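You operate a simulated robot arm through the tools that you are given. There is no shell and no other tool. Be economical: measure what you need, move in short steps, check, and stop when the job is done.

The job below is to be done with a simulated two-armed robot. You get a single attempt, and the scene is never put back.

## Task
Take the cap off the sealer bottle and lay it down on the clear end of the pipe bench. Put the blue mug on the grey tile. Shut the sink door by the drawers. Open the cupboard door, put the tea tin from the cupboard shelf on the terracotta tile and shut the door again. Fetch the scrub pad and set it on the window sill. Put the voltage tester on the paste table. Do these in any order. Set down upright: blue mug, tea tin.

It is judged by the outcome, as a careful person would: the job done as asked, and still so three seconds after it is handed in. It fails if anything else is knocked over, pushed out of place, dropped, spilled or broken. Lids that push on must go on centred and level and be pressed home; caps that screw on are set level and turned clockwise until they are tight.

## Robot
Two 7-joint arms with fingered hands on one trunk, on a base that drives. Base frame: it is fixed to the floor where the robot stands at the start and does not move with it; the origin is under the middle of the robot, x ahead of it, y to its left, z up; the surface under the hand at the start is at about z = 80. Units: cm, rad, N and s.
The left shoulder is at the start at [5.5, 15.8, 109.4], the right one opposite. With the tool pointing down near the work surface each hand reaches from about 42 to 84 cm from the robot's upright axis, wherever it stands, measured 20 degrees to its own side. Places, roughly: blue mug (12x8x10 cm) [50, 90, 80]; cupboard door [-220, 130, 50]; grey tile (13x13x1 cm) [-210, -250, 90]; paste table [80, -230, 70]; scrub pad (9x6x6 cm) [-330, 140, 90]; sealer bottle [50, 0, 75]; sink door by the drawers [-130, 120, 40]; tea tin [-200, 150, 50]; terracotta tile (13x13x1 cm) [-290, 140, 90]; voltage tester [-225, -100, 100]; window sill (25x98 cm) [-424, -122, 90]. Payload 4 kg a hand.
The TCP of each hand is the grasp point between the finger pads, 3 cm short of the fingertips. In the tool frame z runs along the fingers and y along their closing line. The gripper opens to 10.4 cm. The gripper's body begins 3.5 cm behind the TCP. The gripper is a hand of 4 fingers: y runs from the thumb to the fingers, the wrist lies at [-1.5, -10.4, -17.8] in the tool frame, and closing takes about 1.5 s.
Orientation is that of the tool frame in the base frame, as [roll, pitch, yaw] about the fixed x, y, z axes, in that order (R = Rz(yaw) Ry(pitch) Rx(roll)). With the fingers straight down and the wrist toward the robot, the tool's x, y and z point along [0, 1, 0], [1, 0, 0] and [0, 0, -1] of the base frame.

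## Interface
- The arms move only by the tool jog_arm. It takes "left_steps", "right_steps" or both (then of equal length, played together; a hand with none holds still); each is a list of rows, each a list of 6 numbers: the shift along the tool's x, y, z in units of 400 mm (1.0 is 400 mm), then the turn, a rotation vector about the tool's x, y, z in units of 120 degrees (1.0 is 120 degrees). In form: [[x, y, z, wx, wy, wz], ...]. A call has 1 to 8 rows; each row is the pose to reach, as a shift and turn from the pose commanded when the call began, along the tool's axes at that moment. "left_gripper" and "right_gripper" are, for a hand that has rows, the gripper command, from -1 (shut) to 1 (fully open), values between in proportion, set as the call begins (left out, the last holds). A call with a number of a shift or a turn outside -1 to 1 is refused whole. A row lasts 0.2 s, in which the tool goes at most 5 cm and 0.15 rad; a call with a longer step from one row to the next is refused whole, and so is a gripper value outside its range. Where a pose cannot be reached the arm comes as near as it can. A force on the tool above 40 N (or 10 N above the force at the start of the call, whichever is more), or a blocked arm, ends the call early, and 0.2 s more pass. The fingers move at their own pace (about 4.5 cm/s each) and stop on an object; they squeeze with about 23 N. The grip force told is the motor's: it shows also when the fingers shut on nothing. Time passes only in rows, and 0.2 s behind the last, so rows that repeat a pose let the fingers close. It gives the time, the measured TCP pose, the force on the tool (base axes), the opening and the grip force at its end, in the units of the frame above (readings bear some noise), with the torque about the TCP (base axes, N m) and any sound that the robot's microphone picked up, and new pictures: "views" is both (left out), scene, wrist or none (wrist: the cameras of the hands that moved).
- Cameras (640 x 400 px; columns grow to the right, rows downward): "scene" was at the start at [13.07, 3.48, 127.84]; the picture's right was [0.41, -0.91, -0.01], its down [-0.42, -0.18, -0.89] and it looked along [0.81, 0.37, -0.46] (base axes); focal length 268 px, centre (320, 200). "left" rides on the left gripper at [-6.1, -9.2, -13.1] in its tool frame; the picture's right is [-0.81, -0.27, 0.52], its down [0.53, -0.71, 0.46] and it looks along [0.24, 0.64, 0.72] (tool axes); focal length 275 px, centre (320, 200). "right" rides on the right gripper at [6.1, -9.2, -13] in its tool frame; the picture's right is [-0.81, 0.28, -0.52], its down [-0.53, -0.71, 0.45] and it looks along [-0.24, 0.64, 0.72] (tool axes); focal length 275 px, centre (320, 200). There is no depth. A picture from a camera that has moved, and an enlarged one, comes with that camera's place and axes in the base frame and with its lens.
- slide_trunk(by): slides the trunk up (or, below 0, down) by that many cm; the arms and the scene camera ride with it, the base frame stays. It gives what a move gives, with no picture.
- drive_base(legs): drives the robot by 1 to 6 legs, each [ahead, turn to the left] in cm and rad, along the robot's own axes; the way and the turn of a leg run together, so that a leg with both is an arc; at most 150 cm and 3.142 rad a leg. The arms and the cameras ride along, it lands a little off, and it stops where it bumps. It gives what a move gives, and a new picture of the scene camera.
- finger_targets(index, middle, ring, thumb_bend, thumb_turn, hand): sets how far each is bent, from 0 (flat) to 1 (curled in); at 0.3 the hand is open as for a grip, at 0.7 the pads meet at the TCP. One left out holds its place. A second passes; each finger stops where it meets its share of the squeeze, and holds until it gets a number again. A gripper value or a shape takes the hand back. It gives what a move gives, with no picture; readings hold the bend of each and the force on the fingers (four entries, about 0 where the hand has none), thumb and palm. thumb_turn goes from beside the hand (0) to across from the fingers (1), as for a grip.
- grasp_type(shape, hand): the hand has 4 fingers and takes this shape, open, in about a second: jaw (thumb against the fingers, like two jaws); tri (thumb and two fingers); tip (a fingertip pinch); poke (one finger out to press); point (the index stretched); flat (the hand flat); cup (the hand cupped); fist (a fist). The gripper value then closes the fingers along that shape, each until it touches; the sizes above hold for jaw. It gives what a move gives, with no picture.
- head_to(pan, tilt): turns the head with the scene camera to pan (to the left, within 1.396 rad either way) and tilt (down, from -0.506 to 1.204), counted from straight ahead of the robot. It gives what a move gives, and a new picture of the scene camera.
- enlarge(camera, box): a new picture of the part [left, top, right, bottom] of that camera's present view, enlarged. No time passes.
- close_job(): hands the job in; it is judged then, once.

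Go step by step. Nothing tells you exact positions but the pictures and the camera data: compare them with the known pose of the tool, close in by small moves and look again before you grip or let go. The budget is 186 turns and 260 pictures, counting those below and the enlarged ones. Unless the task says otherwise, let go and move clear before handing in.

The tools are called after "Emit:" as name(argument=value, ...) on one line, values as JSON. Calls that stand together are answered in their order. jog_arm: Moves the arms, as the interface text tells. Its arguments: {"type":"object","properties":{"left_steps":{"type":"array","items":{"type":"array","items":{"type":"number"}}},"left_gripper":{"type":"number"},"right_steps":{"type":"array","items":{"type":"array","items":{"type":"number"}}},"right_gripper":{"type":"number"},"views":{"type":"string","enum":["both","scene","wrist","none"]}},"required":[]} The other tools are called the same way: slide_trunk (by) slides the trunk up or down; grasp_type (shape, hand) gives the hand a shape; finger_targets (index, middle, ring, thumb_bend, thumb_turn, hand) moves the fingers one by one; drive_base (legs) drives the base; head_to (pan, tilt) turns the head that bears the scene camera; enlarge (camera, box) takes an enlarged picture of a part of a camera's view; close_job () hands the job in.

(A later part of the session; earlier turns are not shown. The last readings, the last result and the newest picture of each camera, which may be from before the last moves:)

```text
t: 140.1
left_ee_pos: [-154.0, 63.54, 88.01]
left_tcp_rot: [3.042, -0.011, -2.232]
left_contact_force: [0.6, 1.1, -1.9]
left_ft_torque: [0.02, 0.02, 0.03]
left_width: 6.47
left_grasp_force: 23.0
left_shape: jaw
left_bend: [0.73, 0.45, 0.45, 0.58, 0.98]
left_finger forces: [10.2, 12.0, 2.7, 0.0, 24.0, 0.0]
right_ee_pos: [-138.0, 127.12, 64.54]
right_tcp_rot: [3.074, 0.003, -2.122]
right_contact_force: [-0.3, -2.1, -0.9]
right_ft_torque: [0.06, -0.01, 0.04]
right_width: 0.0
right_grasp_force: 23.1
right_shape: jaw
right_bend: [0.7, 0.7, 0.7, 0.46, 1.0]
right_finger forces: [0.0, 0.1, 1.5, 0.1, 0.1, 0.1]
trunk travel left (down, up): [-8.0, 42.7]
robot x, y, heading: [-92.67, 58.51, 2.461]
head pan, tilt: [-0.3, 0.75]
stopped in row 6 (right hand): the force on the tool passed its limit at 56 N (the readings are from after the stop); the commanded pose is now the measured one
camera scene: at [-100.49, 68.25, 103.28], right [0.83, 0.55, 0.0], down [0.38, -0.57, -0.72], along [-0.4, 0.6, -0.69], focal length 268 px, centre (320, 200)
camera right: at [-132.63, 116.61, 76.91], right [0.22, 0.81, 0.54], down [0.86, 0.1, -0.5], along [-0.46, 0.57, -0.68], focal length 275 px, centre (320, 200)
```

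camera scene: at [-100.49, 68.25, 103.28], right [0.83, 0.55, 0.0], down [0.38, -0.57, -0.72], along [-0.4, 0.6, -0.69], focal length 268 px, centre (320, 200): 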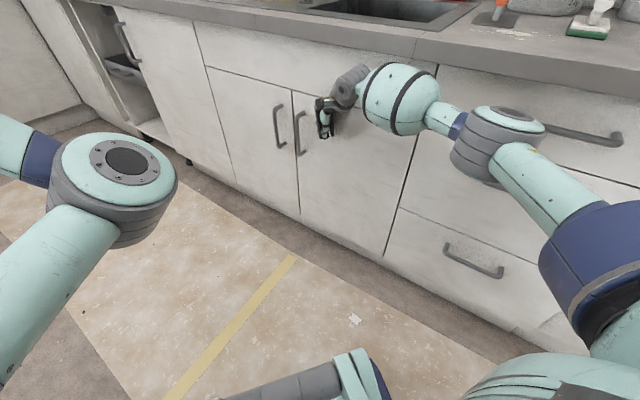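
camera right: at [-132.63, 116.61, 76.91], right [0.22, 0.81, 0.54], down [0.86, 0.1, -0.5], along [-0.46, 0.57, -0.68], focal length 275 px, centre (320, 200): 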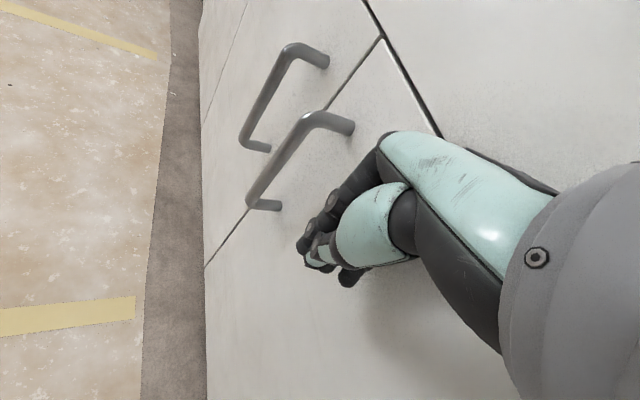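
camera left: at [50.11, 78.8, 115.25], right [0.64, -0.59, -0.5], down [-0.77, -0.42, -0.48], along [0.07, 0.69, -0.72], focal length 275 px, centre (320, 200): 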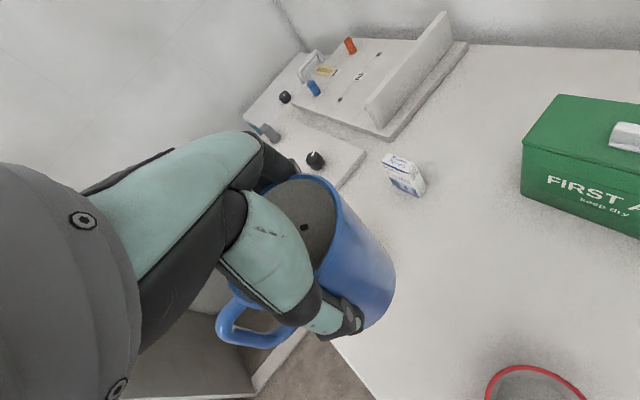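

The door is shut flush. I withdraw the right hand and raise it, then the trunk.

Emit:
jog_arm(right_steps=[[0, -0.1, 0, 0, 0, 0], [0, -0.2, 0, 0, 0, 0], [0, -0.32, -0.03, 0, 0, 0], [0, -0.4, -0.11, 0, 0, 0], [0, -0.4, -0.22, 0, 0, 0], [0, -0.4, -0.34, 0, 0, 0], [0, -0.4, -0.46, 0, 0, 0], [0, -0.4, -0.57, 0, 0, 0]], views="none")

Emit:
slide_trunk(by=22)

Emit:
head_to(pan=0.1, tilt=0.5)

```text
t: 141.9
left_ee_pos: [-154.31, 63.54, 87.96]
left_tcp_rot: [3.042, -0.01, -2.231]
left_contact_force: [-0.1, -0.4, -2.9]
left_ft_torque: [0.03, -0.01, -0.02]
left_width: 6.45
left_grasp_force: 23.1
left_shape: jaw
left_bend: [0.73, 0.45, 0.45, 0.58, 0.98]
left_finger forces: [10.2, 12.0, 2.6, 0.0, 24.1, 0.0]
right_ee_pos: [-123.2, 117.67, 86.38]
right_tcp_rot: [3.077, 0.006, -2.12]
right_contact_force: [0.2, -0.9, -0.2]
right_ft_torque: [-0.02, -0.02, 0.02]
right_width: 0.0
right_grasp_force: 23.2
right_shape: jaw
right_bend: [0.7, 0.7, 0.7, 0.46, 1.0]
right_finger forces: [0.0, 0.0, 0.0, 0.1, 0.0, 0.0]
trunk travel left (down, up): [-8.0, 42.7]
robot x, y, heading: [-92.41, 59.05, 2.461]
head pan, tilt: [-0.3, 0.75]
```

```text
t: 144.2
left_ee_pos: [-154.26, 63.58, 109.92]
left_tcp_rot: [3.043, -0.014, -2.228]
left_contact_force: [0.1, 0.0, -2.5]
left_ft_torque: [0.03, -0.02, 0.01]
left_width: 6.44
left_grasp_force: 23.0
left_shape: jaw
left_bend: [0.73, 0.45, 0.45, 0.58, 0.98]
left_finger forces: [10.3, 11.9, 2.7, 0.0, 24.0, 0.1]
right_ee_pos: [-123.29, 117.67, 108.33]
right_tcp_rot: [3.079, 0.008, -2.123]
right_contact_force: [0.8, -0.1, -0.1]
right_ft_torque: [0.0, 0.01, 0.01]
right_width: 0.0
right_grasp_force: 22.7
right_shape: jaw
right_bend: [0.7, 0.7, 0.7, 0.46, 1.0]
right_finger forces: [0.0, 0.0, 0.0, 0.0, 0.0, 0.0]
trunk travel left (down, up): [-30.0, 20.7]
robot x, y, heading: [-92.61, 58.62, 2.46]
head pan, tilt: [-0.3, 0.75]
```

```text
t: 145.1
left_ee_pos: [-154.3, 63.76, 110.0]
left_tcp_rot: [3.043, -0.014, -2.229]
left_contact_force: [0.8, -1.0, -2.2]
left_ft_torque: [-0.03, 0.01, 0.02]
left_width: 6.43
left_grasp_force: 23.1
left_shape: jaw
left_bend: [0.73, 0.45, 0.45, 0.58, 0.98]
left_finger forces: [10.4, 11.9, 2.7, 0.0, 24.0, 0.0]
right_ee_pos: [-123.39, 117.71, 108.35]
right_tcp_rot: [3.076, 0.008, -2.122]
right_contact_force: [-0.1, -0.3, -0.3]
right_ft_torque: [-0.01, 0.01, 0.03]
right_width: 0.0
right_grasp_force: 22.8
right_shape: jaw
right_bend: [0.7, 0.7, 0.7, 0.46, 1.0]
right_finger forces: [0.0, 0.1, 0.1, 0.0, 0.0, 0.0]
trunk travel left (down, up): [-30.0, 20.7]
robot x, y, heading: [-92.29, 59.04, 2.454]
head pan, tilt: [0.099, 0.499]
camera scene: at [-103.87, 66.5, 127.5], right [0.55, 0.83, 0.0], down [0.41, -0.27, -0.87], along [-0.73, 0.48, -0.49], focal length 268 px, centre (320, 200)
```

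scene: 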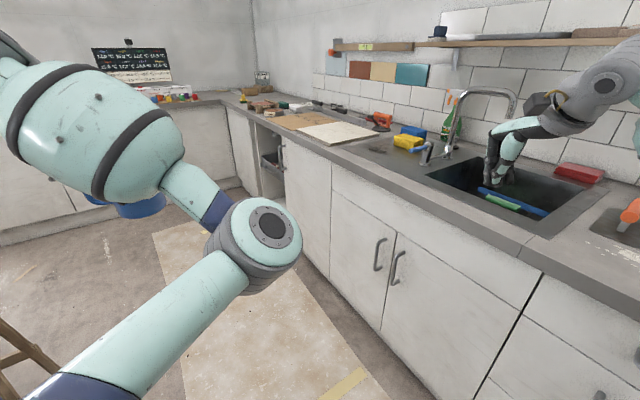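

The sink door is closed. I raise the trunk a little for clearance and drive west along the kitchen.

Emit:
slide_trunk(by=15)

Emit:
drive_base(legs=[[0, 0.68], [125, 0]])

Emit:
head_to(pan=-0.9, tilt=0.5)

Emit:
head_to(pan=0.9, tilt=0.4)

```text
t: 146.8
left_ee_pos: [-154.47, 63.64, 125.08]
left_tcp_rot: [3.04, -0.018, -2.228]
left_contact_force: [-0.6, 0.3, -3.0]
left_ft_torque: [0.06, 0.01, 0.03]
left_width: 6.43
left_grasp_force: 22.8
left_shape: jaw
left_bend: [0.73, 0.45, 0.45, 0.58, 0.98]
left_finger forces: [10.3, 12.0, 2.7, 0.0, 24.1, 0.0]
right_ee_pos: [-123.42, 117.73, 123.48]
right_tcp_rot: [3.076, 0.007, -2.121]
right_contact_force: [0.7, 0.2, 0.4]
right_ft_torque: [0.04, -0.01, -0.01]
right_width: 0.01
right_grasp_force: 22.9
right_shape: jaw
right_bend: [0.7, 0.7, 0.7, 0.46, 1.0]
right_finger forces: [0.1, 0.0, 0.1, 0.1, 0.1, 0.0]
trunk travel left (down, up): [-45.0, 5.7]
robot x, y, heading: [-92.75, 58.39, 2.457]
head pan, tilt: [0.099, 0.499]
```

```text
t: 155.5
left_ee_pos: [-269.16, 27.78, 124.96]
left_tcp_rot: [3.055, 0.002, -1.586]
left_contact_force: [-0.4, 0.1, -3.2]
left_ft_torque: [0.03, 0.0, -0.01]
left_width: 6.46
left_grasp_force: 23.8
left_shape: jaw
left_bend: [0.73, 0.45, 0.45, 0.58, 0.98]
left_finger forces: [9.9, 11.7, 2.6, 0.0, 23.2, 0.0]
right_ee_pos: [-276.96, 89.98, 123.41]
right_tcp_rot: [3.077, 0.007, -1.468]
right_contact_force: [0.1, -0.7, 0.1]
right_ft_torque: [0.0, 0.01, 0.0]
right_width: 0.0
right_grasp_force: 23.2
right_shape: jaw
right_bend: [0.7, 0.7, 0.7, 0.46, 1.0]
right_finger forces: [0.1, 0.0, 0.1, 0.0, 0.1, 0.0]
trunk travel left (down, up): [-45.0, 5.7]
robot x, y, heading: [-216.64, 61.79, 3.115]
head pan, tilt: [0.099, 0.499]
camera scene: at [-230.71, 61.05, 142.58], right [-0.07, 1.0, 0.0], down [0.49, 0.03, -0.87], along [-0.87, -0.06, -0.49], focal length 268 px, centre (320, 200)
```

scene: 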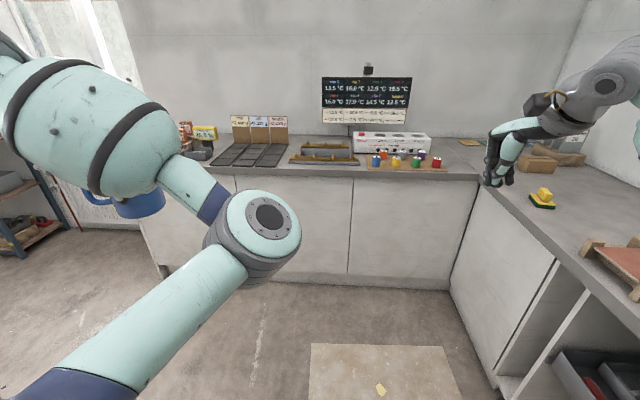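

```text
t: 156.8
left_ee_pos: [-267.84, 27.3, 125.49]
left_tcp_rot: [3.034, -0.014, -1.571]
left_contact_force: [-0.2, -0.3, -2.7]
left_ft_torque: [0.03, -0.04, 0.02]
left_width: 6.43
left_grasp_force: 23.2
left_shape: jaw
left_bend: [0.73, 0.45, 0.45, 0.58, 0.98]
left_finger forces: [10.8, 12.1, 2.6, 0.0, 24.5, 0.0]
right_ee_pos: [-275.56, 89.92, 124.14]
right_tcp_rot: [3.068, 0.009, -1.47]
right_contact_force: [-0.8, -0.2, 0.4]
right_ft_torque: [-0.01, 0.01, 0.02]
right_width: 0.0
right_grasp_force: 22.8
right_shape: jaw
right_bend: [0.7, 0.7, 0.7, 0.46, 1.0]
right_finger forces: [0.0, 0.1, 0.1, 0.0, 0.0, 0.0]
trunk travel left (down, up): [-45.0, 5.7]
robot x, y, heading: [-216.34, 61.63, 3.113]
head pan, tilt: [-0.901, 0.499]
camera scene: at [-227.15, 68.98, 142.62], right [0.8, 0.6, 0.01], down [0.3, -0.38, -0.87], along [-0.52, 0.7, -0.49], focal length 268 px, centre (320, 200)
```

scene: 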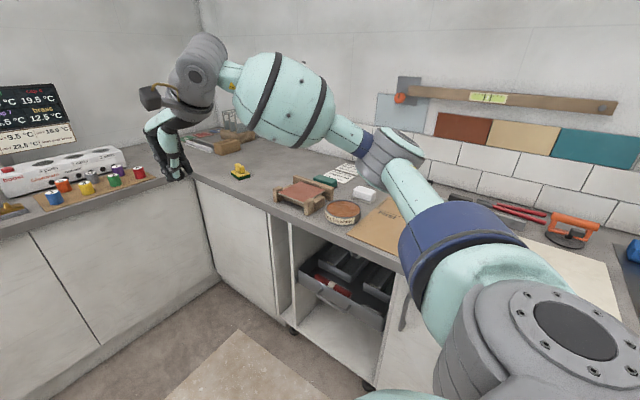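

```text
t: 158.6
left_ee_pos: [-267.76, 27.26, 125.67]
left_tcp_rot: [3.034, -0.017, -1.571]
left_contact_force: [-0.3, -0.5, -3.1]
left_ft_torque: [0.05, -0.01, 0.02]
left_width: 6.43
left_grasp_force: 22.9
left_shape: jaw
left_bend: [0.73, 0.45, 0.45, 0.58, 0.98]
left_finger forces: [10.7, 12.2, 2.6, 0.0, 24.4, 0.0]
right_ee_pos: [-275.51, 89.73, 124.3]
right_tcp_rot: [3.066, 0.008, -1.467]
right_contact_force: [0.3, 0.3, 0.8]
right_ft_torque: [-0.01, 0.0, -0.02]
right_width: 0.01
right_grasp_force: 22.9
right_shape: jaw
right_bend: [0.7, 0.7, 0.7, 0.46, 1.0]
right_finger forces: [0.1, 0.1, 0.1, 0.0, 0.0, 0.1]
trunk travel left (down, up): [-45.0, 5.7]
robot x, y, heading: [-216.8, 61.88, 3.114]
head pan, tilt: [0.901, 0.4]
camera scene: at [-227.62, 54.6, 143.54], right [-0.76, 0.65, -0.01], down [0.26, 0.3, -0.92], along [-0.59, -0.7, -0.4], focal length 268 px, centre (320, 200)
```

scene: 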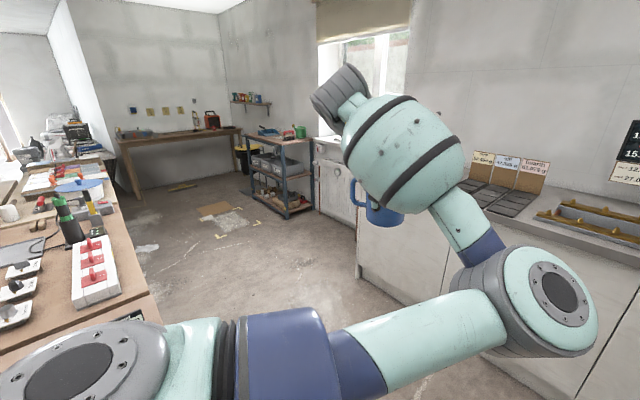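

I see the far bench, a shelf rack, and the window sill region. I enlarge the island end and the far bench to find the grey tile and the tester.

Emit:
enlarge(camera="scene", box=[0, 90, 250, 250])

```text
2.50 times, centred on (125, 170) of scene
camera zoom: at [-227.62, 54.6, 143.54], right [-0.76, 0.65, -0.01], down [0.26, 0.3, -0.92], along [-0.59, -0.7, -0.4], focal length 670 px, centre (808, 275)
```

zoom: 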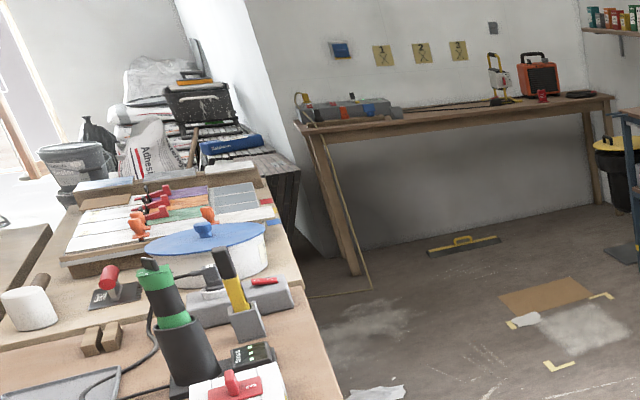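

The grey tile appears near [-222, -195] on the island's far part and the yellow-black tester stands in a holder near [-220, -95]. I drive west, then south along the island's west side.

Emit:
drive_base(legs=[[73, 0], [0, 1.6], [125, 0]])

Emit:
head_to(pan=0.8, tilt=0.5)

```text
t: 173.8
left_ee_pos: [-243.34, -110.39, 125.62]
left_tcp_rot: [3.043, 0.0, 0.076]
left_contact_force: [-0.5, 0.5, -2.6]
left_ft_torque: [-0.02, 0.01, 0.0]
left_width: 6.42
left_grasp_force: 23.1
left_shape: jaw
left_bend: [0.73, 0.45, 0.45, 0.58, 0.98]
left_finger forces: [9.7, 11.4, 2.3, 0.0, 22.3, 0.0]
right_ee_pos: [-305.35, -123.44, 124.32]
right_tcp_rot: [3.064, 0.007, 0.192]
right_contact_force: [0.2, -0.9, 0.4]
right_ft_torque: [0.01, 0.02, -0.01]
right_width: 0.02
right_grasp_force: 23.0
right_shape: jaw
right_bend: [0.7, 0.7, 0.7, 0.46, 1.0]
right_finger forces: [0.0, 0.0, 0.0, 0.0, 0.0, 0.1]
trunk travel left (down, up): [-45.0, 5.7]
robot x, y, heading: [-282.52, -62.2, -1.508]
head pan, tilt: [0.901, 0.4]
camera scene: at [-274.87, -72.84, 143.54], right [-0.57, -0.82, -0.01], down [-0.32, 0.23, -0.92], along [0.76, -0.52, -0.4], focal length 268 px, centre (320, 200)
```

scene: 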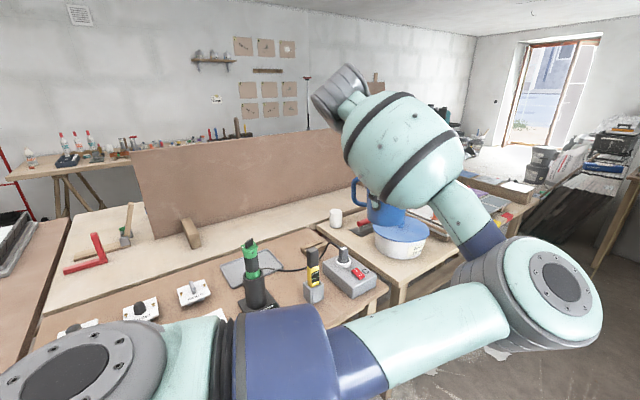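

```text
t: 174.5
left_ee_pos: [-242.99, -109.16, 126.12]
left_tcp_rot: [3.023, -0.015, 0.093]
left_contact_force: [0.3, -0.1, -2.6]
left_ft_torque: [0.0, 0.04, 0.0]
left_width: 6.43
left_grasp_force: 23.2
left_shape: jaw
left_bend: [0.73, 0.45, 0.45, 0.58, 0.98]
left_finger forces: [10.4, 12.2, 2.6, 0.0, 24.1, 0.0]
right_ee_pos: [-305.48, -122.16, 124.91]
right_tcp_rot: [3.053, 0.013, 0.19]
right_contact_force: [0.2, -0.2, 0.3]
right_ft_torque: [0.03, 0.0, -0.02]
right_width: 0.0
right_grasp_force: 22.9
right_shape: jaw
right_bend: [0.7, 0.7, 0.7, 0.46, 1.0]
right_finger forces: [0.0, 0.0, 0.0, 0.0, 0.1, 0.1]
trunk travel left (down, up): [-45.0, 5.7]
robot x, y, heading: [-282.94, -62.1, -1.51]
head pan, tilt: [0.799, 0.499]
camera scene: at [-275.53, -73.69, 142.6], right [-0.65, -0.76, -0.01], down [-0.36, 0.33, -0.87], along [0.67, -0.57, -0.49], focal length 268 px, centre (320, 200)
```

scene: 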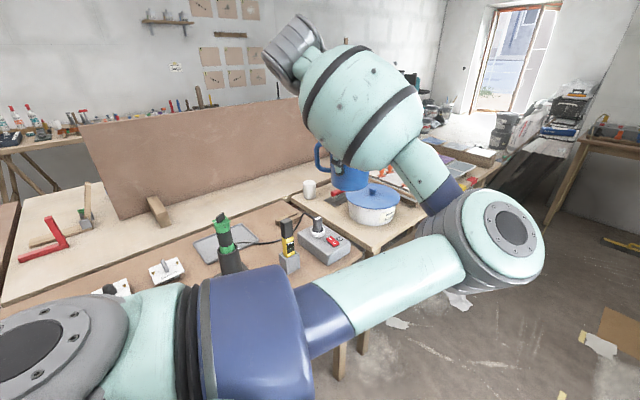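

The tester stands in its holder at about [-218, -108]. I go on south to the tile area and face the island.

Emit:
drive_base(legs=[[0, -0.13], [118, 0], [0, 1.25]])

Emit:
head_to(pan=0.2, tilt=0.6)

```text
t: 185.0
left_ee_pos: [-230.85, -159.3, 126.22]
left_tcp_rot: [3.03, 0.002, 1.234]
left_contact_force: [0.4, -0.6, -2.7]
left_ft_torque: [-0.04, 0.03, -0.01]
left_width: 6.4
left_grasp_force: 23.1
left_shape: jaw
left_bend: [0.73, 0.45, 0.45, 0.58, 0.98]
left_finger forces: [9.6, 11.6, 2.3, 0.0, 22.5, 0.0]
right_ee_pos: [-243.72, -221.18, 124.84]
right_tcp_rot: [3.054, 0.01, 1.351]
right_contact_force: [-0.1, 0.4, 0.3]
right_ft_torque: [0.0, -0.01, 0.02]
right_width: 0.0
right_grasp_force: 23.6
right_shape: jaw
right_bend: [0.7, 0.7, 0.7, 0.46, 1.0]
right_finger forces: [0.0, 0.1, 0.0, 0.1, 0.0, 0.0]
trunk travel left (down, up): [-45.0, 5.7]
robot x, y, heading: [-289.73, -177.76, -0.35]
head pan, tilt: [0.799, 0.499]
camera scene: at [-276.77, -175.73, 142.61], right [0.43, -0.9, -0.01], down [-0.44, -0.2, -0.87], along [0.79, 0.38, -0.49], focal length 268 px, centre (320, 200)
```

scene: 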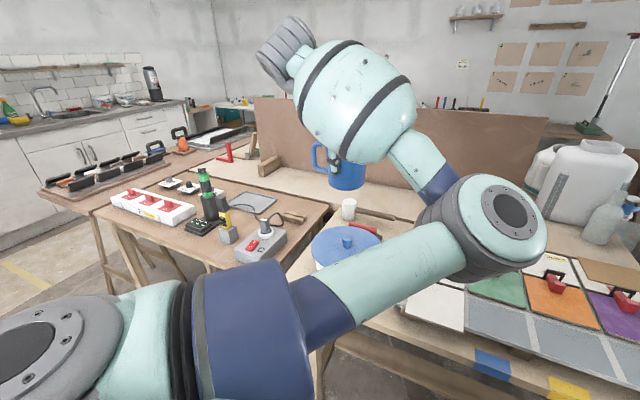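

```text
t: 186.0
left_ee_pos: [-232.09, -158.51, 126.95]
left_tcp_rot: [3.009, -0.016, 1.252]
left_contact_force: [0.5, 0.0, -3.3]
left_ft_torque: [-0.02, 0.01, 0.01]
left_width: 6.37
left_grasp_force: 22.6
left_shape: jaw
left_bend: [0.73, 0.45, 0.45, 0.58, 0.98]
left_finger forces: [10.3, 11.9, 2.3, 0.0, 23.6, 0.0]
right_ee_pos: [-245.26, -220.66, 125.66]
right_tcp_rot: [3.039, 0.015, 1.348]
right_contact_force: [0.6, -1.0, -0.2]
right_ft_torque: [0.01, -0.01, -0.01]
right_width: 0.0
right_grasp_force: 23.0
right_shape: jaw
right_bend: [0.7, 0.7, 0.7, 0.46, 1.0]
right_finger forces: [0.0, 0.0, 0.1, 0.1, 0.1, 0.0]
trunk travel left (down, up): [-45.0, 5.7]
robot x, y, heading: [-289.76, -177.59, -0.357]
head pan, tilt: [0.201, 0.6]
camera scene: at [-276.39, -181.02, 141.69], right [-0.15, -0.99, 0.0], down [-0.57, 0.09, -0.82], along [0.81, -0.12, -0.58], focal length 268 px, centre (320, 200)
```

scene: 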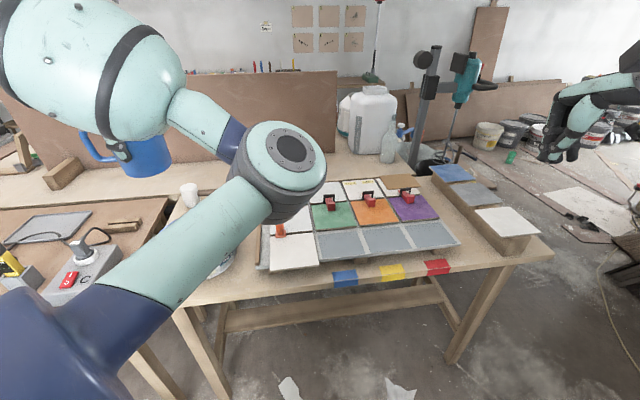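

The grey tile is the middle of the three on the raised strip, near [-208, -244, 90]. I move the base further south so the left hand can reach it.

Emit:
drive_base(legs=[[0, -0.99], [48, 0], [0, 0.9]])

Emit:
head_to(pan=0.25, tilt=0.65)

```text
t: 194.6
left_ee_pos: [-219.55, -212.09, 126.81]
left_tcp_rot: [3.016, 0.002, 1.13]
left_contact_force: [0.6, 0.7, -2.2]
left_ft_torque: [-0.03, 0.02, 0.01]
left_width: 6.35
left_grasp_force: 22.9
left_shape: jaw
left_bend: [0.73, 0.46, 0.45, 0.58, 0.98]
left_finger forces: [9.3, 11.3, 2.3, 0.1, 21.8, 0.0]
right_ee_pos: [-238.87, -272.23, 125.67]
right_tcp_rot: [3.041, 0.014, 1.244]
right_contact_force: [-0.3, -0.1, -0.3]
right_ft_torque: [-0.01, -0.03, 0.0]
right_width: 0.0
right_grasp_force: 22.9
right_shape: jaw
right_bend: [0.7, 0.7, 0.7, 0.47, 1.0]
right_finger forces: [0.0, 0.1, 0.0, 0.0, 0.0, 0.1]
trunk travel left (down, up): [-45.0, 5.7]
robot x, y, heading: [-279.13, -225.82, -0.46]
head pan, tilt: [0.201, 0.6]
camera scene: at [-266.11, -230.61, 141.67], right [-0.25, -0.97, 0.0], down [-0.56, 0.15, -0.82], along [0.79, -0.21, -0.58], focal length 268 px, centre (320, 200)
```

scene: 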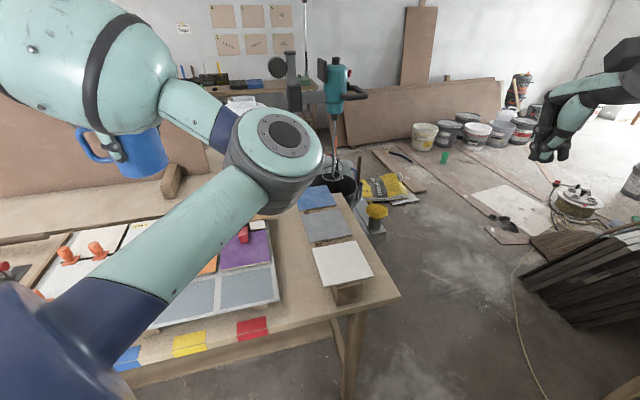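

```text
t: 195.2
left_ee_pos: [-220.44, -211.06, 127.22]
left_tcp_rot: [3.001, -0.015, 1.149]
left_contact_force: [-0.1, -0.6, -2.3]
left_ft_torque: [-0.04, 0.01, -0.03]
left_width: 6.35
left_grasp_force: 22.5
left_shape: jaw
left_bend: [0.73, 0.46, 0.45, 0.58, 0.98]
left_finger forces: [10.2, 11.9, 2.4, 0.1, 23.3, 0.1]
right_ee_pos: [-239.85, -271.54, 126.23]
right_tcp_rot: [3.031, 0.016, 1.245]
right_contact_force: [0.0, -0.2, 0.6]
right_ft_torque: [0.0, 0.02, -0.01]
right_width: 0.02
right_grasp_force: 23.2
right_shape: jaw
right_bend: [0.7, 0.7, 0.7, 0.47, 1.0]
right_finger forces: [0.0, 0.1, 0.0, 0.0, 0.0, 0.1]
trunk travel left (down, up): [-45.0, 5.7]
robot x, y, heading: [-279.18, -225.91, -0.457]
head pan, tilt: [0.25, 0.649]
camera scene: at [-265.95, -230.19, 141.22], right [-0.21, -0.98, 0.0], down [-0.6, 0.13, -0.79], along [0.77, -0.16, -0.62], focal length 268 px, centre (320, 200)
```

scene: 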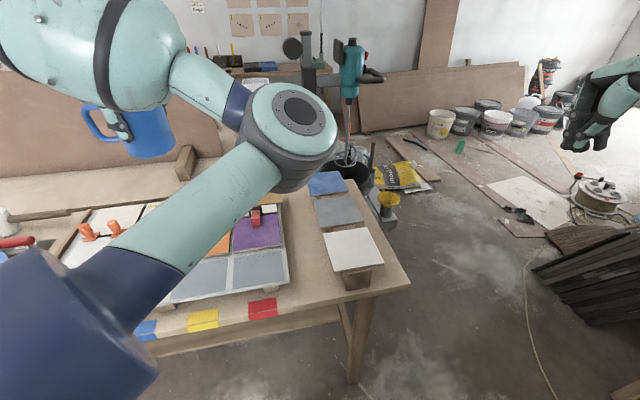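

The grey tile is at about [-210, -247, 91.5]. I carry the mug over it, levelling the hand.

Emit:
jog_arm(left_steps=[[-0.089, 0.0756, 0.01, 0.01, 0, 0], [-0.178, 0.151, 0.02, 0.02, 0, 0], [-0.268, 0.227, 0.03, 0.03, 0, 0], [-0.357, 0.302, 0.04, 0.04, 0, 0], [-0.447, 0.378, 0.05, 0.05, 0, 0], [-0.536, 0.454, 0.06, 0.06, 0, 0], [-0.626, 0.529, 0.07, 0.062, 0, 0], [-0.715, 0.605, 0.08, 0.062, 0, 0]], views="both")

```text
t: 197.0
left_ee_pos: [-210.77, -247.91, 127.33]
left_tcp_rot: [3.136, 0.005, 1.131]
left_contact_force: [-0.1, -0.1, -2.4]
left_ft_torque: [-0.02, -0.02, 0.02]
left_width: 6.34
left_grasp_force: 22.8
left_shape: jaw
left_bend: [0.73, 0.46, 0.45, 0.58, 0.98]
left_finger forces: [9.9, 11.6, 2.6, 0.1, 22.5, 0.0]
left hand out of reach, approached as far as the arm can: row 1, 2, 3, 4
right_ee_pos: [-240.18, -271.8, 126.16]
right_tcp_rot: [3.025, 0.014, 1.245]
right_contact_force: [-1.5, -1.0, -0.2]
right_ft_torque: [0.0, -0.01, 0.03]
right_width: 0.0
right_grasp_force: 23.1
right_shape: jaw
right_bend: [0.7, 0.7, 0.7, 0.47, 1.0]
right_finger forces: [0.1, 0.1, 0.0, 0.0, 0.0, 0.1]
trunk travel left (down, up): [-45.0, 5.7]
robot x, y, heading: [-279.2, -225.7, -0.454]
head pan, tilt: [0.25, 0.649]
camera scene: at [-266.09, -230.25, 141.24], right [-0.21, -0.98, 0.0], down [-0.6, 0.13, -0.79], along [0.77, -0.16, -0.62], focal length 268 px, centre (320, 200)
camera left: at [-221.93, -249.45, 140.37], right [-0.59, -0.62, -0.51], down [-0.42, 0.78, -0.46], along [0.69, -0.06, -0.72], focal length 275 px, centre (320, 200)
```

scene: 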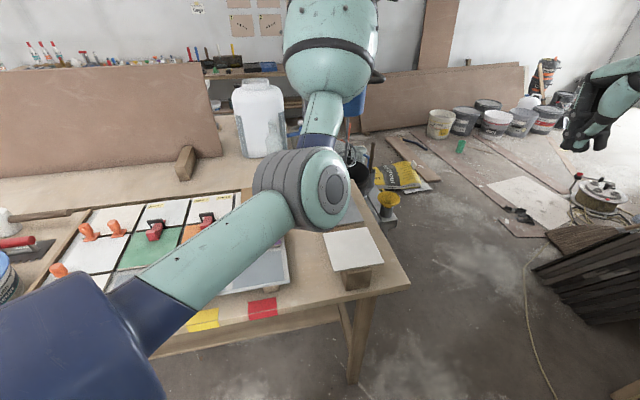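
left: 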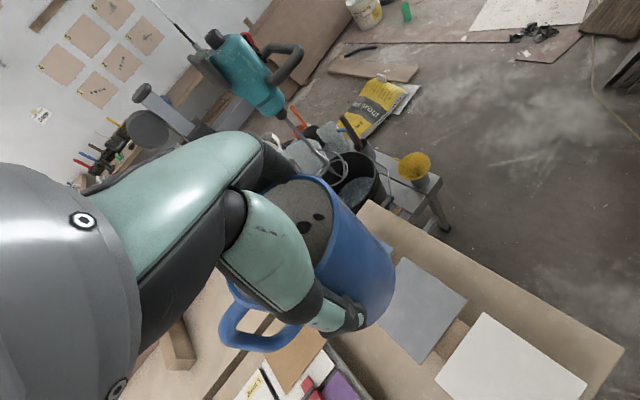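

Triangulating gives the tile's centre at [-207, -248, 89]. I lower the mug to just above it.

Emit:
jog_arm(left_steps=[[0.04, 0.085, 0.05, 0, 0, 0], [0.04, 0.085, 0.17, 0, 0, 0], [0.04, 0.085, 0.29, 0, 0, 0], [0.04, 0.085, 0.41, 0, 0, 0], [0.04, 0.085, 0.53, 0, 0, 0], [0.04, 0.085, 0.65, 0, 0, 0], [0.04, 0.085, 0.69, 0, 0, 0]], views="both")

```text
t: 198.6
left_ee_pos: [-206.96, -247.96, 99.99]
left_tcp_rot: [3.135, 0.004, 1.132]
left_contact_force: [0.3, -0.5, -2.6]
left_ft_torque: [-0.03, -0.03, 0.03]
left_width: 6.35
left_grasp_force: 22.7
left_shape: jaw
left_bend: [0.73, 0.46, 0.45, 0.58, 0.98]
left_finger forces: [9.5, 11.4, 2.3, 0.0, 21.7, 0.0]
right_ee_pos: [-240.14, -271.69, 126.23]
right_tcp_rot: [3.028, 0.016, 1.245]
right_contact_force: [-0.1, 0.0, 0.0]
right_ft_torque: [0.0, 0.02, -0.01]
right_width: 0.04
right_grasp_force: 23.0
right_shape: jaw
right_bend: [0.7, 0.7, 0.7, 0.47, 1.0]
right_finger forces: [0.0, 0.0, 0.1, 0.0, 0.0, 0.1]
trunk travel left (down, up): [-45.0, 5.7]
robot x, y, heading: [-278.97, -225.86, -0.459]
head pan, tilt: [0.25, 0.649]
camera scene: at [-266.13, -230.14, 141.25], right [-0.21, -0.98, 0.0], down [-0.6, 0.13, -0.79], along [0.77, -0.16, -0.62], focal length 268 px, centre (320, 200)
camera left: at [-218.12, -249.39, 112.95], right [-0.59, -0.62, -0.52], down [-0.42, 0.78, -0.46], along [0.69, -0.06, -0.72], focal length 275 px, centre (320, 200)
```

scene: 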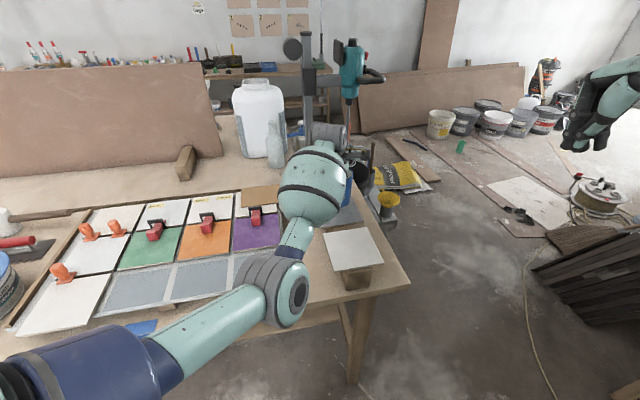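
left: 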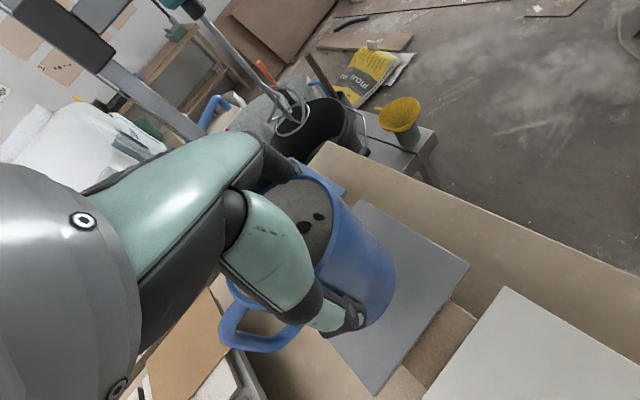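

The tile centre refines to [-207.3, -246.8]. I correct by 1 cm and lower to contact.

Emit:
jog_arm(left_steps=[[0.022, -0.0185, 0.02, 0, 0, 0], [0.022, -0.0185, 0.05, 0, 0, 0], [0.022, -0.0185, 0.07, 0, 0, 0], [0.022, -0.0185, 0.085, 0, 0, 0]], views="none")

```text
t: 199.6
left_ee_pos: [-207.31, -246.76, 96.72]
left_tcp_rot: [3.136, 0.006, 1.131]
left_contact_force: [0.0, -1.1, -1.9]
left_ft_torque: [-0.03, -0.03, 0.01]
left_width: 6.34
left_grasp_force: 22.9
left_shape: jaw
left_bend: [0.73, 0.46, 0.45, 0.58, 0.98]
left_finger forces: [9.5, 11.4, 2.4, 0.0, 21.8, 0.0]
right_ee_pos: [-240.27, -271.54, 126.26]
right_tcp_rot: [3.028, 0.016, 1.246]
right_contact_force: [0.4, 0.3, -0.4]
right_ft_torque: [0.01, -0.01, -0.01]
right_width: 0.0
right_grasp_force: 22.8
right_shape: jaw
right_bend: [0.7, 0.7, 0.7, 0.47, 1.0]
right_finger forces: [0.0, 0.0, 0.0, 0.0, 0.1, 0.0]
trunk travel left (down, up): [-45.0, 5.7]
robot x, y, heading: [-279.24, -226.03, -0.46]
head pan, tilt: [0.25, 0.649]
```

Emit:
jog_arm(left_steps=[[0, 0, 0.006, 0, 0, 0], [0, 0, 0.012, 0, 0, 0], [0, 0, 0.018, 0, 0, 0]], views="wrist")

```text
t: 200.4
left_ee_pos: [-207.36, -246.84, 96.02]
left_tcp_rot: [3.136, 0.005, 1.131]
left_contact_force: [-0.6, 0.3, -3.0]
left_ft_torque: [-0.01, -0.02, 0.01]
left_width: 6.33
left_grasp_force: 23.2
left_shape: jaw
left_bend: [0.73, 0.46, 0.45, 0.58, 0.98]
left_finger forces: [9.5, 11.3, 2.4, 0.0, 21.8, 0.0]
right_ee_pos: [-240.3, -271.58, 126.18]
right_tcp_rot: [3.028, 0.015, 1.245]
right_contact_force: [-0.4, 0.5, -0.1]
right_ft_torque: [0.01, 0.03, -0.03]
right_width: 0.0
right_grasp_force: 22.4
right_shape: jaw
right_bend: [0.7, 0.7, 0.7, 0.47, 1.0]
right_finger forces: [0.0, 0.1, 0.0, 0.0, 0.0, 0.0]
trunk travel left (down, up): [-45.0, 5.7]
robot x, y, heading: [-279.06, -225.74, -0.456]
head pan, tilt: [0.25, 0.649]
camera left: at [-218.42, -248.36, 108.86], right [-0.59, -0.62, -0.52], down [-0.42, 0.78, -0.46], along [0.69, -0.06, -0.72], focal length 275 px, centre (320, 200)
```

left: 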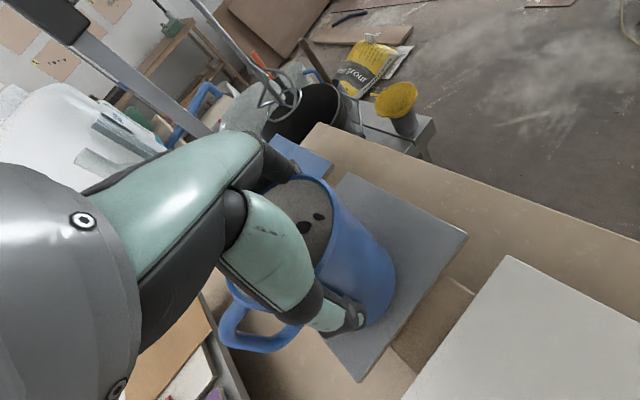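

Still slightly above; I continue down in small steps.

Emit:
jog_arm(left_steps=[[0, 0, 0.005, 0, 0, 0], [0, 0, 0.01, 0, 0, 0], [0, 0, 0.015, 0, 0, 0], [0, 0, 0.02, 0, 0, 0]], views="none")

```text
t: 201.4
left_ee_pos: [-207.38, -246.87, 95.26]
left_tcp_rot: [3.129, 0.003, 1.131]
left_contact_force: [0.6, -0.4, 3.8]
left_ft_torque: [-0.07, -0.23, 0.02]
left_width: 6.3
left_grasp_force: 22.9
left_shape: jaw
left_bend: [0.73, 0.46, 0.45, 0.58, 0.98]
left_finger forces: [9.6, 11.7, 2.8, 0.0, 22.1, 0.0]
right_ee_pos: [-240.31, -271.56, 126.41]
right_tcp_rot: [3.026, 0.017, 1.244]
right_contact_force: [0.1, -0.8, 0.4]
right_ft_torque: [0.03, 0.01, -0.02]
right_width: 0.01
right_grasp_force: 22.9
right_shape: jaw
right_bend: [0.7, 0.7, 0.7, 0.47, 1.0]
right_finger forces: [0.1, 0.0, 0.0, 0.0, 0.0, 0.0]
trunk travel left (down, up): [-45.0, 5.7]
robot x, y, heading: [-278.88, -226.05, -0.459]
head pan, tilt: [0.25, 0.649]
```

Contact. One slight press, then I open.

Emit:
jog_arm(left_steps=[[0, 0, 0.005, 0, 0, 0], [0, 0, 0.005, 0, 0, 0]], views="none")

Emit:
jog_arm(left_steps=[[0, 0, 0, 0, 0, 0], [0, 0, 0, 0, 0, 0], [0, 0, 0, 0, 0, 0], [0, 0, 0, 0, 0, 0], [0, 0, 0, 0, 0, 0], [0, 0, 0, 0, 0, 0]], left_gripper=1, views="wrist")

```text
t: 202.0
left_ee_pos: [-207.44, -246.72, 95.07]
left_tcp_rot: [3.127, 0.003, 1.131]
left_contact_force: [0.1, -0.7, 10.9]
left_ft_torque: [-0.14, -0.44, -0.05]
left_width: 6.32
left_grasp_force: 23.0
left_shape: jaw
left_bend: [0.73, 0.45, 0.44, 0.58, 0.98]
left_finger forces: [10.0, 12.4, 3.2, 0.0, 22.9, 0.1]
right_ee_pos: [-240.33, -271.58, 126.37]
right_tcp_rot: [3.028, 0.016, 1.244]
right_contact_force: [0.7, -0.1, 0.3]
right_ft_torque: [-0.01, -0.02, 0.01]
right_width: 0.02
right_grasp_force: 22.5
right_shape: jaw
right_bend: [0.7, 0.7, 0.7, 0.47, 1.0]
right_finger forces: [0.1, 0.0, 0.1, 0.0, 0.0, 0.0]
trunk travel left (down, up): [-45.0, 5.7]
robot x, y, heading: [-279.18, -226.3, -0.457]
head pan, tilt: [0.25, 0.649]
```

```text
t: 203.4
left_ee_pos: [-207.39, -246.8, 95.02]
left_tcp_rot: [3.132, 0.003, 1.131]
left_contact_force: [-2.0, 0.3, 7.5]
left_ft_torque: [0.02, 0.13, 0.0]
left_width: 10.4
left_grasp_force: 0.0
left_shape: jaw
left_bend: [0.29, 0.3, 0.3, 0.3, 0.97]
left_finger forces: [2.1, 0.0, 0.0, 0.0, 6.9, 0.0]
right_ee_pos: [-240.26, -271.54, 126.37]
right_tcp_rot: [3.027, 0.016, 1.247]
right_contact_force: [0.5, 0.0, -0.2]
right_ft_torque: [0.02, -0.01, -0.01]
right_width: 0.0
right_grasp_force: 22.9
right_shape: jaw
right_bend: [0.7, 0.7, 0.7, 0.47, 1.0]
right_finger forces: [0.1, 0.1, 0.0, 0.0, 0.1, 0.0]
trunk travel left (down, up): [-45.0, 5.7]
robot x, y, heading: [-279.01, -225.55, -0.456]
head pan, tilt: [0.25, 0.649]
camera left: at [-218.55, -248.3, 107.87], right [-0.59, -0.62, -0.52], down [-0.42, 0.78, -0.46], along [0.69, -0.06, -0.72], focal length 275 px, centre (320, 200)
```

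left: 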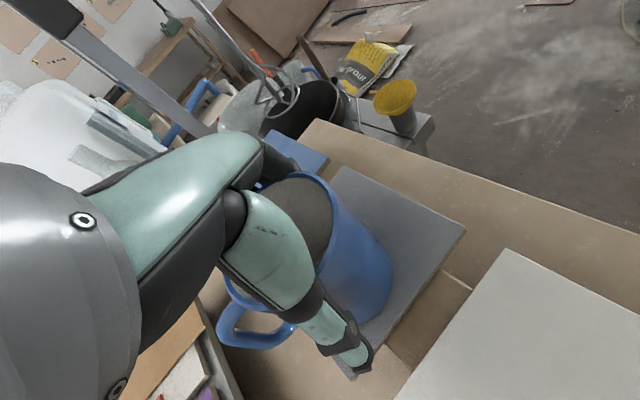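

The fingers are open but lightly touching the mug. I lift a little and check that the mug stays.

Emit:
jog_arm(left_steps=[[0, 0, -0.01, 0, 0, 0], [0, 0, -0.025, 0, 0, 0], [0, 0, -0.04, 0, 0, 0]], views="wrist")

```text
t: 204.2
left_ee_pos: [-207.49, -246.85, 96.53]
left_tcp_rot: [3.133, 0.003, 1.131]
left_contact_force: [0.0, 0.3, -1.0]
left_ft_torque: [0.02, -0.02, -0.01]
left_width: 10.39
left_grasp_force: 0.2
left_shape: jaw
left_bend: [0.3, 0.3, 0.3, 0.3, 0.97]
left_finger forces: [0.0, 0.0, 0.0, 0.0, 0.1, 0.1]
right_ee_pos: [-240.35, -271.47, 126.32]
right_tcp_rot: [3.027, 0.016, 1.243]
right_contact_force: [0.1, 0.5, 0.4]
right_ft_torque: [0.0, 0.0, 0.0]
right_width: 0.0
right_grasp_force: 22.6
right_shape: jaw
right_bend: [0.7, 0.7, 0.7, 0.47, 1.0]
right_finger forces: [0.0, 0.1, 0.0, 0.1, 0.1, 0.0]
trunk travel left (down, up): [-45.0, 5.7]
robot x, y, heading: [-279.04, -226.13, -0.455]
head pan, tilt: [0.25, 0.649]
camera left: at [-218.55, -248.35, 109.52], right [-0.59, -0.62, -0.52], down [-0.42, 0.78, -0.46], along [0.69, -0.06, -0.72], focal length 275 px, centre (320, 200)
```

left: 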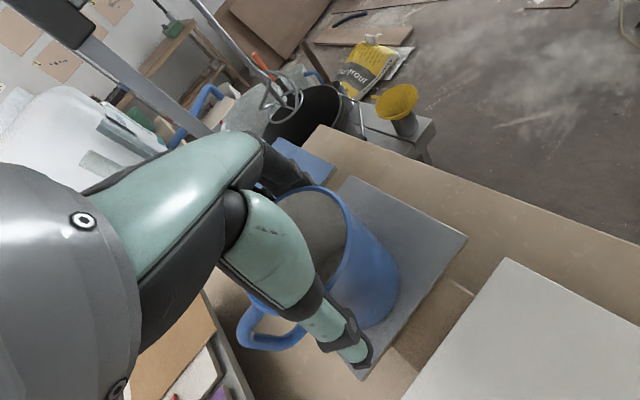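

Clear with no contact; the mug stays on the tile. I lift away and check.

Emit:
jog_arm(left_steps=[[0, 0, -0.06, 0, 0, 0], [0, 0, -0.15, 0, 0, 0], [0, 0, -0.26, 0, 0, 0], [0, 0, -0.38, 0, 0, 0], [0, 0, -0.5, 0, 0, 0], [0, 0, -0.62, 0, 0, 0], [0, 0, -0.74, 0, 0, 0]], views="wrist")

```text
t: 205.8
left_ee_pos: [-208.05, -246.41, 126.36]
left_tcp_rot: [3.134, 0.004, 1.129]
left_contact_force: [-0.1, 0.0, 0.5]
left_ft_torque: [0.01, -0.01, -0.03]
left_width: 10.37
left_grasp_force: 0.2
left_shape: jaw
left_bend: [0.3, 0.3, 0.3, 0.3, 0.97]
left_finger forces: [0.1, 0.0, 0.1, 0.1, 0.0, 0.0]
right_ee_pos: [-240.31, -271.56, 126.44]
right_tcp_rot: [3.026, 0.014, 1.244]
right_contact_force: [0.3, 1.0, -0.1]
right_ft_torque: [0.01, 0.02, -0.01]
right_width: 0.0
right_grasp_force: 22.9
right_shape: jaw
right_bend: [0.7, 0.7, 0.7, 0.47, 1.0]
right_finger forces: [0.1, 0.0, 0.0, 0.0, 0.1, 0.0]
trunk travel left (down, up): [-45.0, 5.7]
robot x, y, heading: [-278.95, -225.75, -0.46]
head pan, tilt: [0.25, 0.649]
camera left: at [-219.09, -247.95, 139.28], right [-0.59, -0.62, -0.52], down [-0.42, 0.78, -0.46], along [0.69, -0.06, -0.72], focal length 275 px, centre (320, 200)
```

left: 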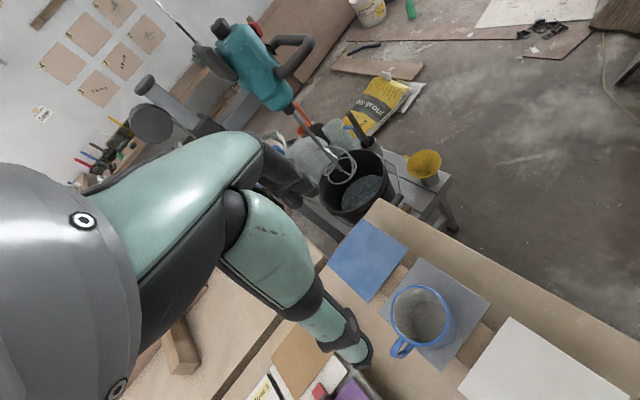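

The mug stands upright on the grey tile. I draw the left hand in and drive back north toward the cupboard.

Emit:
jog_arm(left_steps=[[0.05, -0.08, 0, 0, 0, 0], [0.1, -0.16, 0, 0, 0, 0], [0.15, -0.24, 0, 0, 0, 0], [0.2, -0.32, 0, 0, 0, 0], [0.25, -0.4, 0, 0, 0, 0], [0.3, -0.48, 0, 0, 0, 0], [0.35, -0.56, 0, 0, 0, 0]], views="none")

Emit:
drive_base(legs=[[0, 2.06], [130, 0], [125, 0], [0, -0.6]])

Emit:
head_to(pan=0, tilt=0.6)

```text
t: 207.4
left_ee_pos: [-215.05, -223.3, 124.51]
left_tcp_rot: [3.133, 0.004, 1.13]
left_contact_force: [0.1, -0.6, 0.2]
left_ft_torque: [-0.01, -0.02, 0.0]
left_width: 10.41
left_grasp_force: 0.1
left_shape: jaw
left_bend: [0.3, 0.3, 0.3, 0.3, 0.97]
left_finger forces: [0.0, 0.0, 0.1, 0.0, 0.0, 0.1]
left hand out of reach, approached as far as the arm can: row 4, 5, 6, 7
right_ee_pos: [-240.19, -271.48, 126.33]
right_tcp_rot: [3.027, 0.017, 1.246]
right_contact_force: [0.4, -1.3, 0.1]
right_ft_torque: [-0.02, 0.01, 0.0]
right_width: 0.03
right_grasp_force: 23.0
right_shape: jaw
right_bend: [0.7, 0.7, 0.7, 0.47, 1.0]
right_finger forces: [0.0, 0.0, 0.1, 0.0, 0.0, 0.0]
trunk travel left (down, up): [-45.0, 5.7]
robot x, y, heading: [-279.11, -226.17, -0.46]
head pan, tilt: [0.25, 0.649]
```

```text
t: 228.5
left_ee_pos: [-293.28, 94.49, 124.53]
left_tcp_rot: [3.131, 0.002, 2.623]
left_contact_force: [0.3, 0.1, -0.1]
left_ft_torque: [0.01, 0.0, 0.01]
left_width: 10.4
left_grasp_force: 0.1
left_shape: jaw
left_bend: [0.3, 0.3, 0.3, 0.3, 0.97]
left_finger forces: [0.0, 0.0, 0.1, 0.0, 0.0, 0.1]
right_ee_pos: [-247.38, 65.28, 126.33]
right_tcp_rot: [3.029, 0.015, 2.735]
right_contact_force: [0.0, -0.5, 1.0]
right_ft_torque: [0.03, 0.0, 0.03]
right_width: 0.01
right_grasp_force: 22.5
right_shape: jaw
right_bend: [0.7, 0.7, 0.7, 0.47, 1.0]
right_finger forces: [0.0, 0.0, 0.0, 0.1, 0.0, 0.0]
trunk travel left (down, up): [-45.0, 5.7]
robot x, y, heading: [-296.55, 30.61, 1.033]
head pan, tilt: [0.25, 0.649]
camera scene: at [-291.53, 42.79, 141.25], right [0.96, -0.28, 0.0], down [-0.18, -0.59, -0.79], along [0.22, 0.76, -0.62], focal length 268 px, centre (320, 200)
```

scene: 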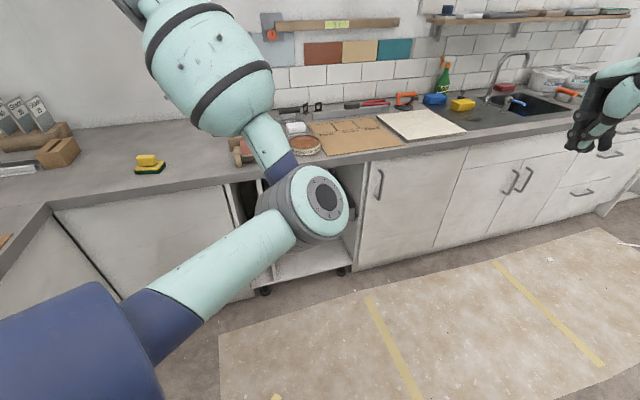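

```text
t: 229.2
left_ee_pos: [-294.17, 93.67, 125.4]
left_tcp_rot: [3.099, -0.016, 2.637]
left_contact_force: [-0.3, 0.0, -0.5]
left_ft_torque: [-0.05, 0.0, -0.02]
left_width: 10.41
left_grasp_force: 0.0
left_shape: jaw
left_bend: [0.3, 0.3, 0.3, 0.3, 0.98]
left_finger forces: [0.0, 0.1, 0.1, 0.0, 0.1, 0.0]
right_ee_pos: [-248.12, 63.97, 127.08]
right_tcp_rot: [3.015, 0.019, 2.735]
right_contact_force: [0.0, -0.7, 0.8]
right_ft_torque: [-0.05, 0.01, 0.02]
right_width: 0.0
right_grasp_force: 23.3
right_shape: jaw
right_bend: [0.7, 0.7, 0.7, 0.47, 1.0]
right_finger forces: [0.0, 0.0, 0.1, 0.1, 0.0, 0.1]
trunk travel left (down, up): [-45.0, 5.7]
robot x, y, heading: [-296.08, 30.42, 1.038]
head pan, tilt: [0.0, 0.6]
camera scene: at [-289.44, 42.02, 141.68], right [0.86, -0.51, 0.0], down [-0.29, -0.5, -0.82], along [0.42, 0.7, -0.58], focal length 268 px, centre (320, 200)
```

scene: 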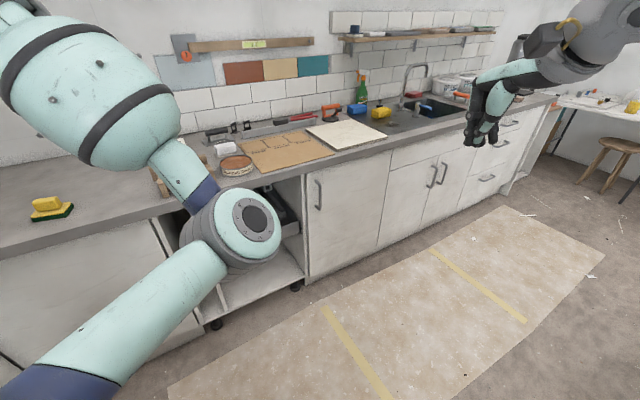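

I enlarge the counter to identify the terracotta tile and the cupboard door's handle.

Emit:
enlarge(camera="scene", box=[140, 110, 400, 270])

Emit:
head_to(pan=0.75, tilt=0.6)

```text
2.46 times, centred on (270, 190) of scene
camera zoom: at [-289.44, 42.02, 141.68], right [0.86, -0.51, 0.0], down [-0.29, -0.5, -0.82], along [0.42, 0.7, -0.58], focal length 659 px, centre (443, 225)
```

zoom: 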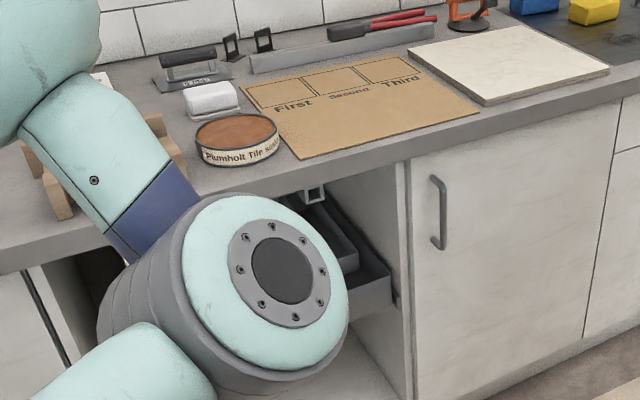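

```text
t: 230.3
left_ee_pos: [-294.22, 93.81, 125.35]
left_tcp_rot: [3.1, -0.015, 2.635]
left_contact_force: [-0.3, 0.1, 0.1]
left_ft_torque: [-0.01, -0.02, 0.0]
left_width: 10.42
left_grasp_force: 0.0
left_shape: jaw
left_bend: [0.3, 0.3, 0.3, 0.3, 0.98]
left_finger forces: [0.1, 0.0, 0.0, 0.0, 0.0, 0.1]
right_ee_pos: [-248.03, 63.92, 126.85]
right_tcp_rot: [3.015, 0.02, 2.734]
right_contact_force: [0.4, 0.0, -0.3]
right_ft_torque: [0.02, -0.03, -0.01]
right_width: 0.0
right_grasp_force: 23.5
right_shape: jaw
right_bend: [0.7, 0.7, 0.7, 0.47, 1.0]
right_finger forces: [0.0, 0.1, 0.0, 0.1, 0.0, 0.0]
trunk travel left (down, up): [-45.0, 5.7]
robot x, y, heading: [-296.91, 30.38, 1.029]
head pan, tilt: [0.75, 0.6]
camera scene: at [-295.83, 43.12, 141.71], right [0.98, 0.21, -0.01], down [0.11, -0.56, -0.82], along [-0.18, 0.8, -0.57], focal length 268 px, centre (320, 200)
```

scene: 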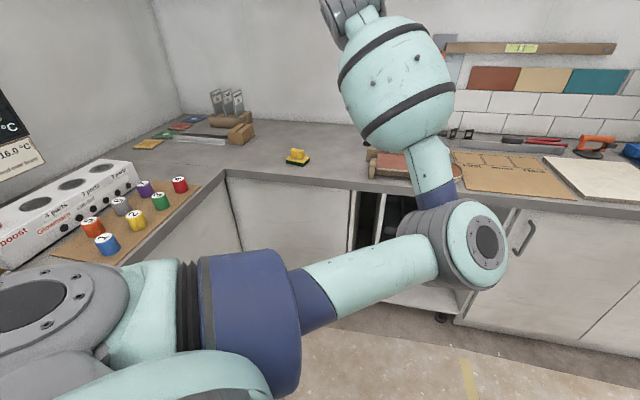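

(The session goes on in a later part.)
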